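You operate a simulated robot arm through the tools that you are given. There is no shell and no other tool. Be economical: measure what you need, move in short steps, check, and stop when the job is done.

Carry out the task below with a simulated robot arm. There is one attempt and no reset: what you move stays moved.

TASK
Close the hopper cover.
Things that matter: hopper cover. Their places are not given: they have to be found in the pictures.

It is judged by the outcome, as a careful person would: the job done as asked, and still so three seconds after it is handed in. It fails if anything else is knocked over, pushed out of place, dropped, spilled or broken.

THE ROBOT
A 7-joint arm with a two-finger parallel gripper, fixed in place. Base frame: the origin is at the foot of the arm, x ahead of it, y to its left, z up. Lengths are in m, angles in degrees, forces in N, time in s.
Its first joint turns from -66.0 to 66.0 degrees. Payload 1.57 kg.
Tool frame: the origin (TCP) lies between the finger pads and is the grasp point; the fingertips stand 0.03 m ahead of it; z points along the fingers, y is the line along which they close. The gripper opens to 0.11 m. The fingers are 0.024 m wide and 0.012 m thick; the gripper's body (0.048 by 0.112 m) begins 0.078 m behind the TCP.
Orientation is told as [roll, pitch, yaw] about the base's x, y, z axes, in that order, counted from this pose: with the fingers straight down and closing along the base's y, the tool's x points along the base's -x, its y along +y and its z along -z.

THE INTERFACE
- The arm moves only by the tool step_arm. Its argument "steps" is a list of rows, each a list of 7 numbers: the shift along the base's x, y, z in units of 500 mm (1.0 is 500 mm), then the turn, a rotation vector about the base's x, y, z in units of 180 degrees (1.0 is 180 degrees), then the gripper command, from -1 (shut) to 1 (fully open), values between in proportion. In form: [[dx, dy, dz, wx, wy, wz, jaw], ...]. A call has 1 to 10 rows; each row is the pose to reach, as a shift and turn from the pose commanded when the call began. A call with a number of a shift or a turn outside -1 to 1 is refused whole. A row lasts 0.2 s, in which the tool goes at most 0.05 m and 8.6 degrees; a call with a longer step from one row to the next is refused whole, and so is a gripper value outside its range. A pose out of reach is approached as far as the arm can. The call stops where the force on the tool passes 40 N (or 10 N more than at its start, if that is more) or the arm is blocked; 0.2 s more then pass. The fingers move at their own pace (about 0.108 m/s each) and stop on an object; they squeeze with about 38 N. The grip force told is the motor's: it shows also when the fingers shut on nothing. Time passes only in rows, and 0.2 s behind the last, so rows that repeat a pose let the fingers close. It gives the time, the measured TCP pose, the force on the tool (base axes), the opening and the grip force at its end, in the units of the frame above (readings bear some noise).
- Cameras (640 x 400 px; columns grow to the right, rows downward): "scene" is fixed at [0.1598, -0.3815, 1.4258]; the picture's right is [0.84, -0.54, 0.00], its down [-0.19, -0.31, -0.93] and it looks along [0.50, 0.79, -0.36] (base axes); focal length 341 px, centre (320, 200). "wrist" rides on the gripper at [-0.036, 0, -0.08] in the tool frame; the picture's right is [0.00, -1.00, 0.00], its down [0.97, 0.00, -0.24] and it looks along [0.24, 0.00, 0.97] (tool axes); focal length 218 px, centre (320, 200).
- snapshot(camera): a new picture of that camera. No time passes.
- pixel_to_xyz(camera, pixels): for up to 12 pixels [column, row] of the newest picture of that camera ("zoom" is the newest enlarged one), the place [x, y, z] in the base frame of the surface seen there, good to about 0.002 m. No time passes.
- enlarge(camera, box): a new picture of the part [left, top, right, bottom] of that camera's present view, enlarged. No time passes.
- finish_job(): hands the job in; it is judged then, once.

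Work in short steps. Measure before you move; look again where a grasp or a placing could have gone wrong, and mend it. You have 60 turns and 24 pictures in all, the two below and enlarged ones among them. Open the gripper and draw the arm clear of the work before you hand the job in, unless the task says otherwise; then end with one line.

The tools are called after "Request:" as name(argument=value, ...) on one line, values as JSON. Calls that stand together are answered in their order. step_arm: Moves the arm, as the interface text tells. Its arguments: {"type":"object","properties":{"steps":{"type":"array","items":{"type":"array","items":{"type":"number"}}}},"required":["steps"]} The other tools are called the same way: snapshot (camera) takes a picture; pixel_to_xyz (camera, pixels) gives the place of the surface under pixels of a picture; enlarge (camera, box) takes an enlarged picture of a part of a camera's view; finish_job () hands the job in.

At the start:

```text
time_s: 0.0
tcp_pos: [0.4283, -0.0062, 1.1635]
ee_rot: [0.0, 0.0, 0.0]
ft_force: [0.4, -0.4, -0.3]
grip_width: 0.11
gripper_force: 0.1
```

scene: 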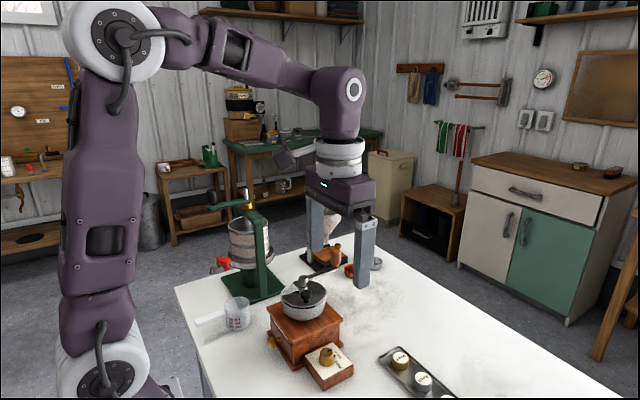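
wrist: 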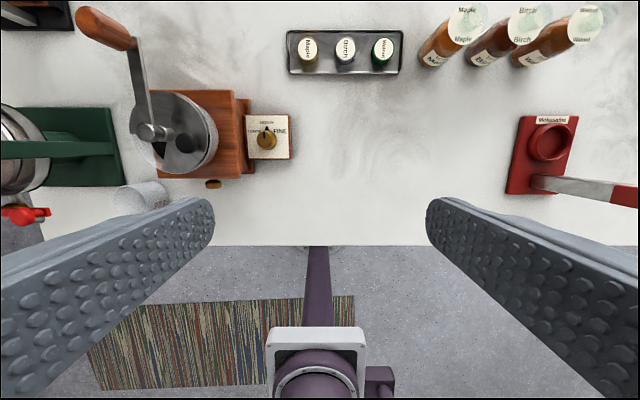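

The grinder, with a hopper at scene (303,297), is the likely target. I enlarge both views to see its cover.

Request:
enlarge(camera="scene", box=[220, 230, 380, 400])

Request:
enlarge(camera="wrist", box=[60, 0, 300, 220])

```text
2.35 times, centred on (300, 315) of scene
```

zoom: 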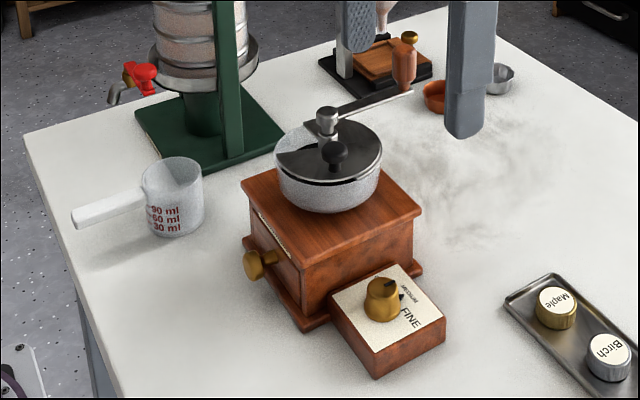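

```text
1.82 times, centred on (180, 110) of wrist
```

zoom: 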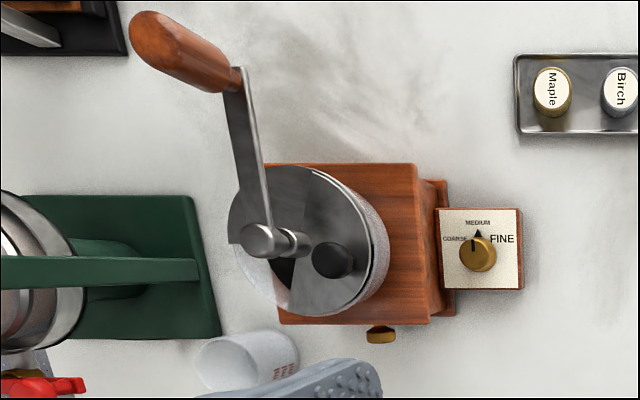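

The hopper top seems to carry a rotating cover: a black knob (zoom 332,260) beside the hub, and a gap sector at its lower left. I measure these spots.

Request:
pixel_to_xyz(camera="zoom", pixels=[[332, 258], [258, 240], [300, 245], [283, 272], [262, 268], [340, 290], [345, 195], [250, 205], [255, 130], [180, 60], [372, 300], [240, 360]])

```text
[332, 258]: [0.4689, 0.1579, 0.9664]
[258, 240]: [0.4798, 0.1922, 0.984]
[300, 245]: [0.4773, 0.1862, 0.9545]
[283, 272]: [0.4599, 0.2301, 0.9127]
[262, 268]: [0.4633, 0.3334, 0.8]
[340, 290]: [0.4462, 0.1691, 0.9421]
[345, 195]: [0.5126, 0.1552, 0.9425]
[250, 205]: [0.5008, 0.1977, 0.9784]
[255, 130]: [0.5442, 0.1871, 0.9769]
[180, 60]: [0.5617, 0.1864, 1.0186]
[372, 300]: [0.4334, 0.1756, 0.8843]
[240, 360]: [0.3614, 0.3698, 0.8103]
```

Some heights look odd (0.80), so I check table and grinder points in the scene camera.

Request:
pixel_to_xyz(camera="scene", pixels=[[440, 340], [230, 350], [303, 296], [288, 294], [315, 290], [302, 276], [320, 253], [303, 312], [325, 372], [235, 318], [365, 290], [270, 310]])

Request:
pixel_to_xyz(camera="wrist", pixels=[[300, 120], [400, 200], [185, 142], [156, 132], [145, 150], [195, 165], [205, 120], [105, 25], [150, 80], [230, 100], [267, 140], [60, 150]])

```text
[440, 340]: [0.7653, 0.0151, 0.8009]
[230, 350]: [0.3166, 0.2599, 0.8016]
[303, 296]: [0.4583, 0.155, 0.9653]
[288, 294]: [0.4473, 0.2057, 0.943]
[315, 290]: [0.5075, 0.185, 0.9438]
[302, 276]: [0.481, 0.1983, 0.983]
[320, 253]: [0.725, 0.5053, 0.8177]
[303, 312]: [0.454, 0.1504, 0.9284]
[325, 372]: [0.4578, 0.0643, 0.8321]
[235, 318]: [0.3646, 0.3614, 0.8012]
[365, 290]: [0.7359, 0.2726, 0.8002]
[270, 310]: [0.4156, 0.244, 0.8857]
```

```text
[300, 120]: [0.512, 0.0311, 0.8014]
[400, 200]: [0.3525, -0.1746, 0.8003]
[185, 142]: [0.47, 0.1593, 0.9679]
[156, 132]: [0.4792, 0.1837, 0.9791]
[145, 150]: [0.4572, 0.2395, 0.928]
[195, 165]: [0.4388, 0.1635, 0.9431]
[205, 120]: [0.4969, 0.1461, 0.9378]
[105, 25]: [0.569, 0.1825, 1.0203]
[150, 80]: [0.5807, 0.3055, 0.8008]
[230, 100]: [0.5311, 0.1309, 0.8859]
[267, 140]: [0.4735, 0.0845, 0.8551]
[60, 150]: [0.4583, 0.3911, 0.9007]
```

Table is z≈0.80; hopper disc z≈0.943, hub (0.478,0.19), knob (0.469,0.158,0.967). I check the neighbouring press's height before moving over the hopper.

Request:
pixel_to_xyz(camera="wrist", pixels=[[105, 148], [70, 148], [20, 148], [110, 115], [119, 180], [135, 200]])

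Request:
pixel_to_xyz(camera="scene", pixels=[[247, 192], [245, 205], [262, 215], [215, 207], [268, 250], [260, 285]])

```text
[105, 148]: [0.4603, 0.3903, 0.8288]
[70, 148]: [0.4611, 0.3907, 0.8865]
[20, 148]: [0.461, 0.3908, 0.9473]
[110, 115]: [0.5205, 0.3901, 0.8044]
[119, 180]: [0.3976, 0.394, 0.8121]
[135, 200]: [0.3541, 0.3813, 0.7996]
```

```text
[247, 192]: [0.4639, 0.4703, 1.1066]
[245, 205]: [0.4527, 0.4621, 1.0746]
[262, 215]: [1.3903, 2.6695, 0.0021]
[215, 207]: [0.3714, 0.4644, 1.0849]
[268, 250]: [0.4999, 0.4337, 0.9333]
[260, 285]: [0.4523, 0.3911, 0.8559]
```

The press starts at y≈0.39, well clear. I move the wrist camera over the hopper, staying at this height and closing the fingers partway.

Request:
step_arm(steps=[[0.028, 0.076, 0, 0, 0, 0, 0], [0.056, 0.152, 0, 0, 0, 0, 0], [0.084, 0.228, 0, 0, 0, 0, 0], [0.112, 0.304, 0, 0, 0, 0, 0], [0.14, 0.38, 0, 0, 0, 0, 0], [0.14, 0.38, 0, 0, 0, 0, 0]])

Request:
enlarge(camera="wrist", box=[220, 100, 420, 260])

```text
time_s: 1.4
tcp_pos: [0.4996, 0.1839, 1.1612]
ee_rot: [0.1, -0.1, -0.1]
ft_force: [0.1, -0.6, -0.8]
grip_width: 0.0551
gripper_force: 0.0
```

```text
2.50 times, centred on (320, 180) of wrist
```

zoom: 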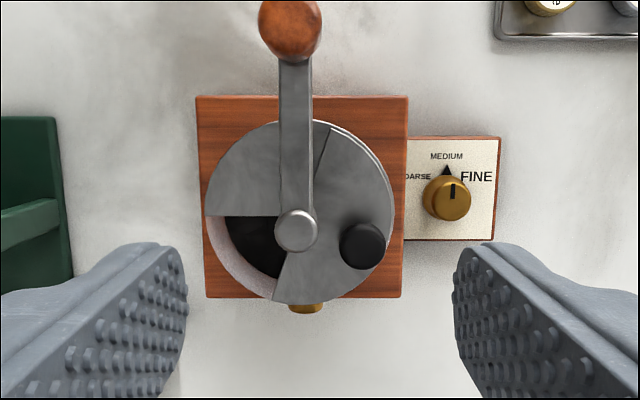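

The cover is a half-disc carrying the black knob (zoom 363,246), with the opening at lower left, so it must turn clockwise by about 75° until the knob is on the -x side of the hub. I measure the knob, hub, edges and crank precisely.

Request:
pixel_to_xyz(camera="zoom", pixels=[[363, 246], [342, 246], [383, 246], [363, 226], [296, 230], [276, 230], [315, 230], [365, 200], [320, 285], [240, 185], [290, 30], [250, 245]])

Request:
enlarge(camera="scene", box=[260, 230, 350, 330])

```text
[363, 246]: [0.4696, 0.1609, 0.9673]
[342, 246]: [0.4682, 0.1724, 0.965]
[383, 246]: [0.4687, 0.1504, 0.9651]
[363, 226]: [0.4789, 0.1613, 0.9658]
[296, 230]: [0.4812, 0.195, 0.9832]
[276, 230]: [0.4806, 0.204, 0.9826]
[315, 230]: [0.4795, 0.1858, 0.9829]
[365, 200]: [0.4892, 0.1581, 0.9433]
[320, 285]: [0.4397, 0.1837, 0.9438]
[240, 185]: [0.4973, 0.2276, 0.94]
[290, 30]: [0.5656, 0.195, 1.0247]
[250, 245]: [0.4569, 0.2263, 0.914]
```

```text
4.00 times, centred on (305, 280) of scene
```

zoom: 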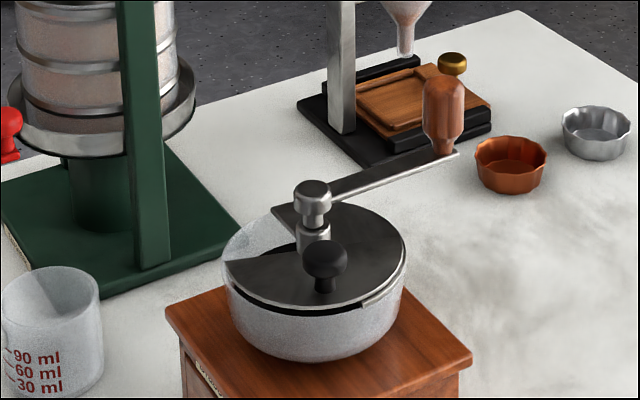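

Hub is (0.4805, 0.195) and the knob (0.469, 0.161), with radius 0.036 and knob head top z 0.967. I turn the tool +71° so the fingers close tangentially, and centre over the knob at height.

Request:
step_arm(steps=[[-0.0065, -0.005, 0, 0, 0, 0.044, 0], [-0.013, -0.01, 0, 0, 0, 0.088, 0], [-0.0195, -0.015, 0, 0, 0, 0.132, 0], [-0.026, -0.02, 0, 0, 0, 0.176, 0], [-0.0325, -0.025, 0, 0, 0, 0.22, 0], [-0.039, -0.03, 0, 0, 0, 0.264, 0], [-0.0455, -0.035, 0, 0, 0, 0.308, 0], [-0.052, -0.04, 0, 0, 0, 0.352, 0], [-0.0586, -0.0452, 0, 0, 0, 0.3956, 0], [-0.0586, -0.0452, 0, 0, 0, 0.3956, 0]])

```text
time_s: 3.6
tcp_pos: [0.4689, 0.1603, 1.1632]
ee_rot: [0.0, 0.0, 71.4]
ft_force: [-0.9, 0.4, 0.2]
grip_width: 0.0549
gripper_force: 0.0
```

Pose is as wanted (71.4° yaw above the knob). I lower to TCP z≈1.01 and look.

Request:
step_arm(steps=[[0, 0, -0.08, 0, 0, 0, 0], [0, 0, -0.16, 0, 0, 0, 0], [0, 0, -0.24, 0, 0, 0, 0], [0, 0, -0.306, 0, 0, 0, 0], [0, 0, -0.306, 0, 0, 0, 0]])

Request:
snapshot(camera="wrist")

Request:
enlarge(camera="scene", box=[250, 210, 370, 330])

```text
time_s: 4.8
tcp_pos: [0.4684, 0.1589, 1.0097]
ee_rot: [0.0, 0.1, 71.3]
ft_force: [0.5, 0.1, -0.2]
grip_width: 0.0547
gripper_force: 0.1
```

```text
17 pictures are left
```

wrist: 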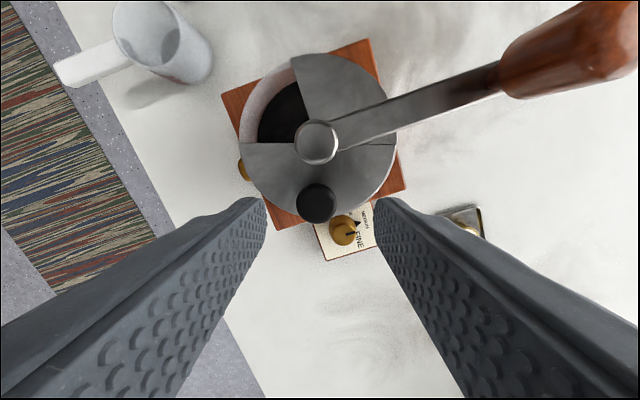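

```text
3.33 times, centred on (310, 270) of scene
```

zoom: 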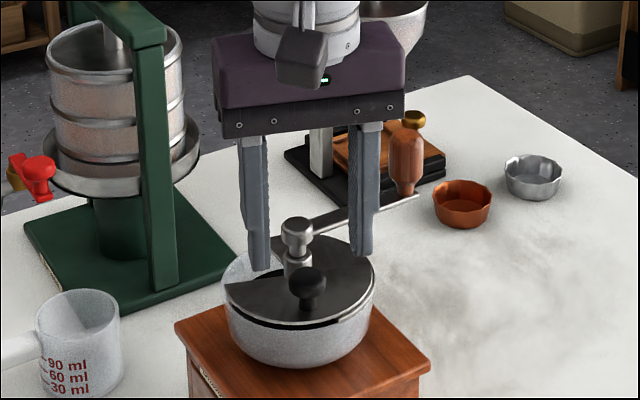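

The fingers straddle the knob (wrist 317,203). I lower 30 mm so the tips are about 7 mm above the plate, then close to a loose cage.

Request:
step_arm(steps=[[0, 0.003, -0.03, 0, 0, 0, 0], [0, 0.003, -0.058, 0, 0, 0, 0], [0, 0.003, -0.058, 0, 0, 0, -0.3], [0, 0.003, -0.058, 0, 0, 0, -0.55], [0, 0.003, -0.058, 0, 0, 0, -0.55]])

Request:
enlarge(camera="scene", box=[250, 210, 370, 330])

```text
time_s: 6.0
tcp_pos: [0.4706, 0.1614, 0.9801]
ee_rot: [0.0, 0.0, 71.2]
ft_force: [0.2, 0.1, -1.0]
grip_width: 0.025
gripper_force: 0.4
```

```text
3.33 times, centred on (310, 270) of scene
```

zoom: 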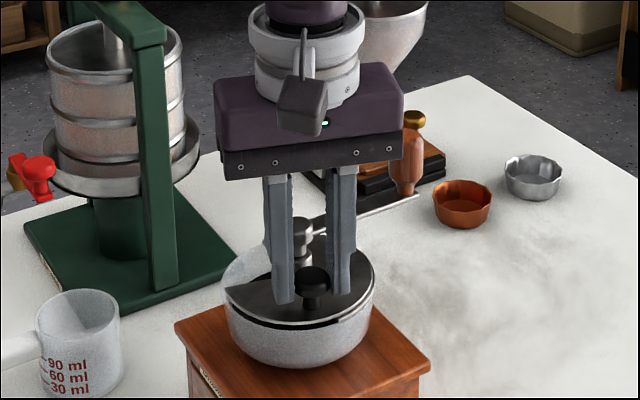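

The knob is caged. I swing it clockwise about the hub, turning the tool with it, for the first half.

Request:
step_arm(steps=[[-0.0086, 0.0036, 0, 0, 0, -0.0417, -0.55], [-0.0168, 0.0082, 0, 0, 0, -0.0833, -0.55], [-0.0242, 0.014, 0, 0, 0, -0.125, -0.55], [-0.0308, 0.0206, 0, 0, 0, -0.1667, -0.55], [-0.0364, 0.028, 0, 0, 0, -0.2083, -0.55], [-0.0364, 0.028, 0, 0, 0, -0.2083, -0.55]])

Request:
enlarge(camera="scene", box=[250, 210, 370, 330])

```text
time_s: 7.4
tcp_pos: [0.4522, 0.1773, 0.9812]
ee_rot: [-0.1, 0.0, 33.6]
ft_force: [-0.3, 0.9, -0.6]
grip_width: 0.0249
gripper_force: 0.1
```

```text
3.33 times, centred on (310, 270) of scene
```

zoom: 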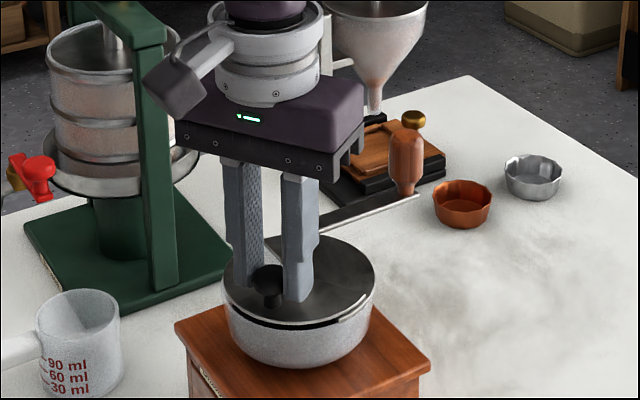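

The cover follows with hardly any force (knob at zoom 270,285). I continue the arc through the rest.

Request:
step_arm(steps=[[-0.0046, 0.0082, 0, 0, 0, -0.0417, -0.55], [-0.0082, 0.0168, 0, 0, 0, -0.0833, -0.55], [-0.0106, 0.0258, 0, 0, 0, -0.125, -0.55], [-0.0118, 0.035, 0, 0, 0, -0.1667, -0.55], [-0.0118, 0.0444, 0, 0, 0, -0.2083, -0.55], [-0.0118, 0.0444, 0, 0, 0, -0.2083, -0.55]])

Request:
snapshot(camera="wrist")

```text
time_s: 8.8
tcp_pos: [0.4456, 0.1989, 0.9813]
ee_rot: [-0.1, 0.1, -3.9]
ft_force: [3.0, -8.1, -0.5]
grip_width: 0.0327
gripper_force: 4.0
```

```text
13 pictures are left
```

wrist: 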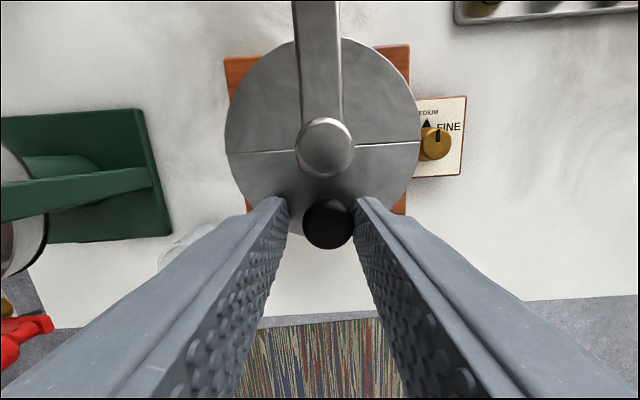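

Opening is gone and the cover is at its stop (side force 8 N). I ease back a few mm, open the fingers and lift away.

Request:
step_arm(steps=[[0, -0.005, 0, 0, 0, 0, -0.4], [0, -0.005, 0, 0, 0, 0, -0.1], [0, -0.005, 0, 0, 0, 0, -0.1], [0, -0.005, 0.06, 0, 0, 0, -0.1], [0, -0.005, 0.14, 0, 0, 0, -0.1], [0, -0.005, 0.22, 0, 0, 0, 0], [0, -0.005, 0.3, 0, 0, 0, 0], [0.04, -0.005, 0.36, 0, 0, 0, 0], [0.1, -0.005, 0.36, 0, 0, 0, 0], [0.1, -0.005, 0.36, 0, 0, 0, 0]])

Request:
enlarge(camera="wrist", box=[220, 100, 420, 260])

Request:
enlarge(camera="scene", box=[250, 210, 370, 330])

```text
time_s: 11.0
tcp_pos: [0.4931, 0.1966, 1.16]
ee_rot: [-0.1, 0.0, -3.8]
ft_force: [-0.8, -0.2, 0.0]
grip_width: 0.0549
gripper_force: 0.1
```

```text
2.50 times, centred on (320, 180) of wrist
```

zoom: 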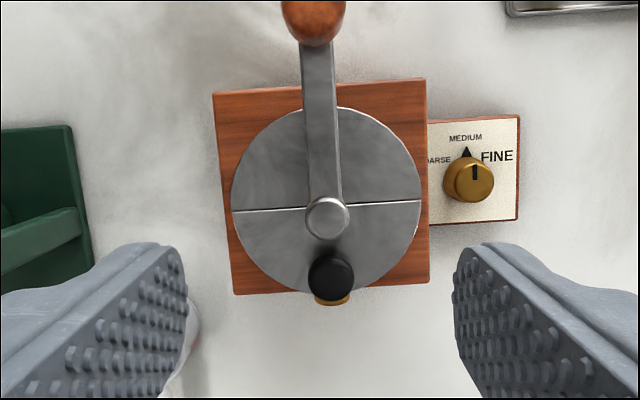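

```text
3.33 times, centred on (310, 270) of scene
```

zoom: 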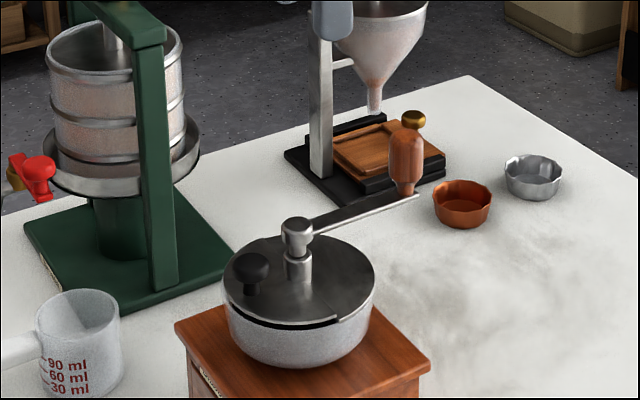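

The cover now fills the whole opening and nothing else has moved. I open the gripper fully and draw the arm clear.

Request:
step_arm(steps=[[-0.02, -0.08, 0, 0, 0, 0, 0.3], [-0.05, -0.16, 0, 0, 0, 0, 1], [-0.08, -0.24, 0, 0, 0, 0, 1], [-0.11, -0.32, 0, 0, 0, 0, 1], [-0.11, -0.32, 0, 0, 0, 0, 1]])

Request:
snapshot(camera="scene")

```text
time_s: 12.2
tcp_pos: [0.4397, 0.0363, 1.1601]
ee_rot: [-0.1, -0.1, -3.8]
ft_force: [0.2, 0.0, 0.2]
grip_width: 0.11
gripper_force: 0.0
```

```text
10 pictures are left
```

scene: 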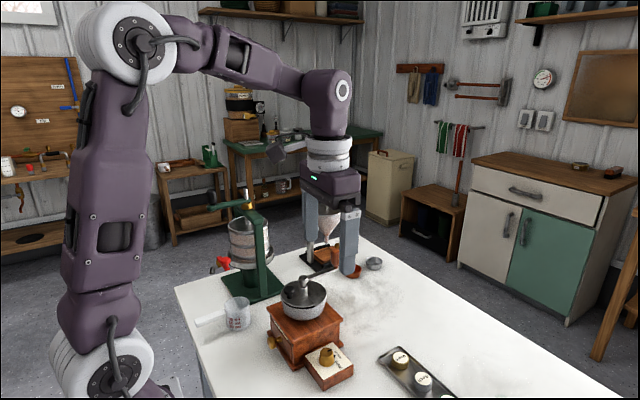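

The cover is closed (scene 303,297), the arm is clear and the gripper is open, so I hand the job in.

Request:
finish_job()

```text
The job is handed in.
```

The hopper cover is closed: I turned it clockwise to its stop, and the last pictures show no opening left and nothing else out of place.
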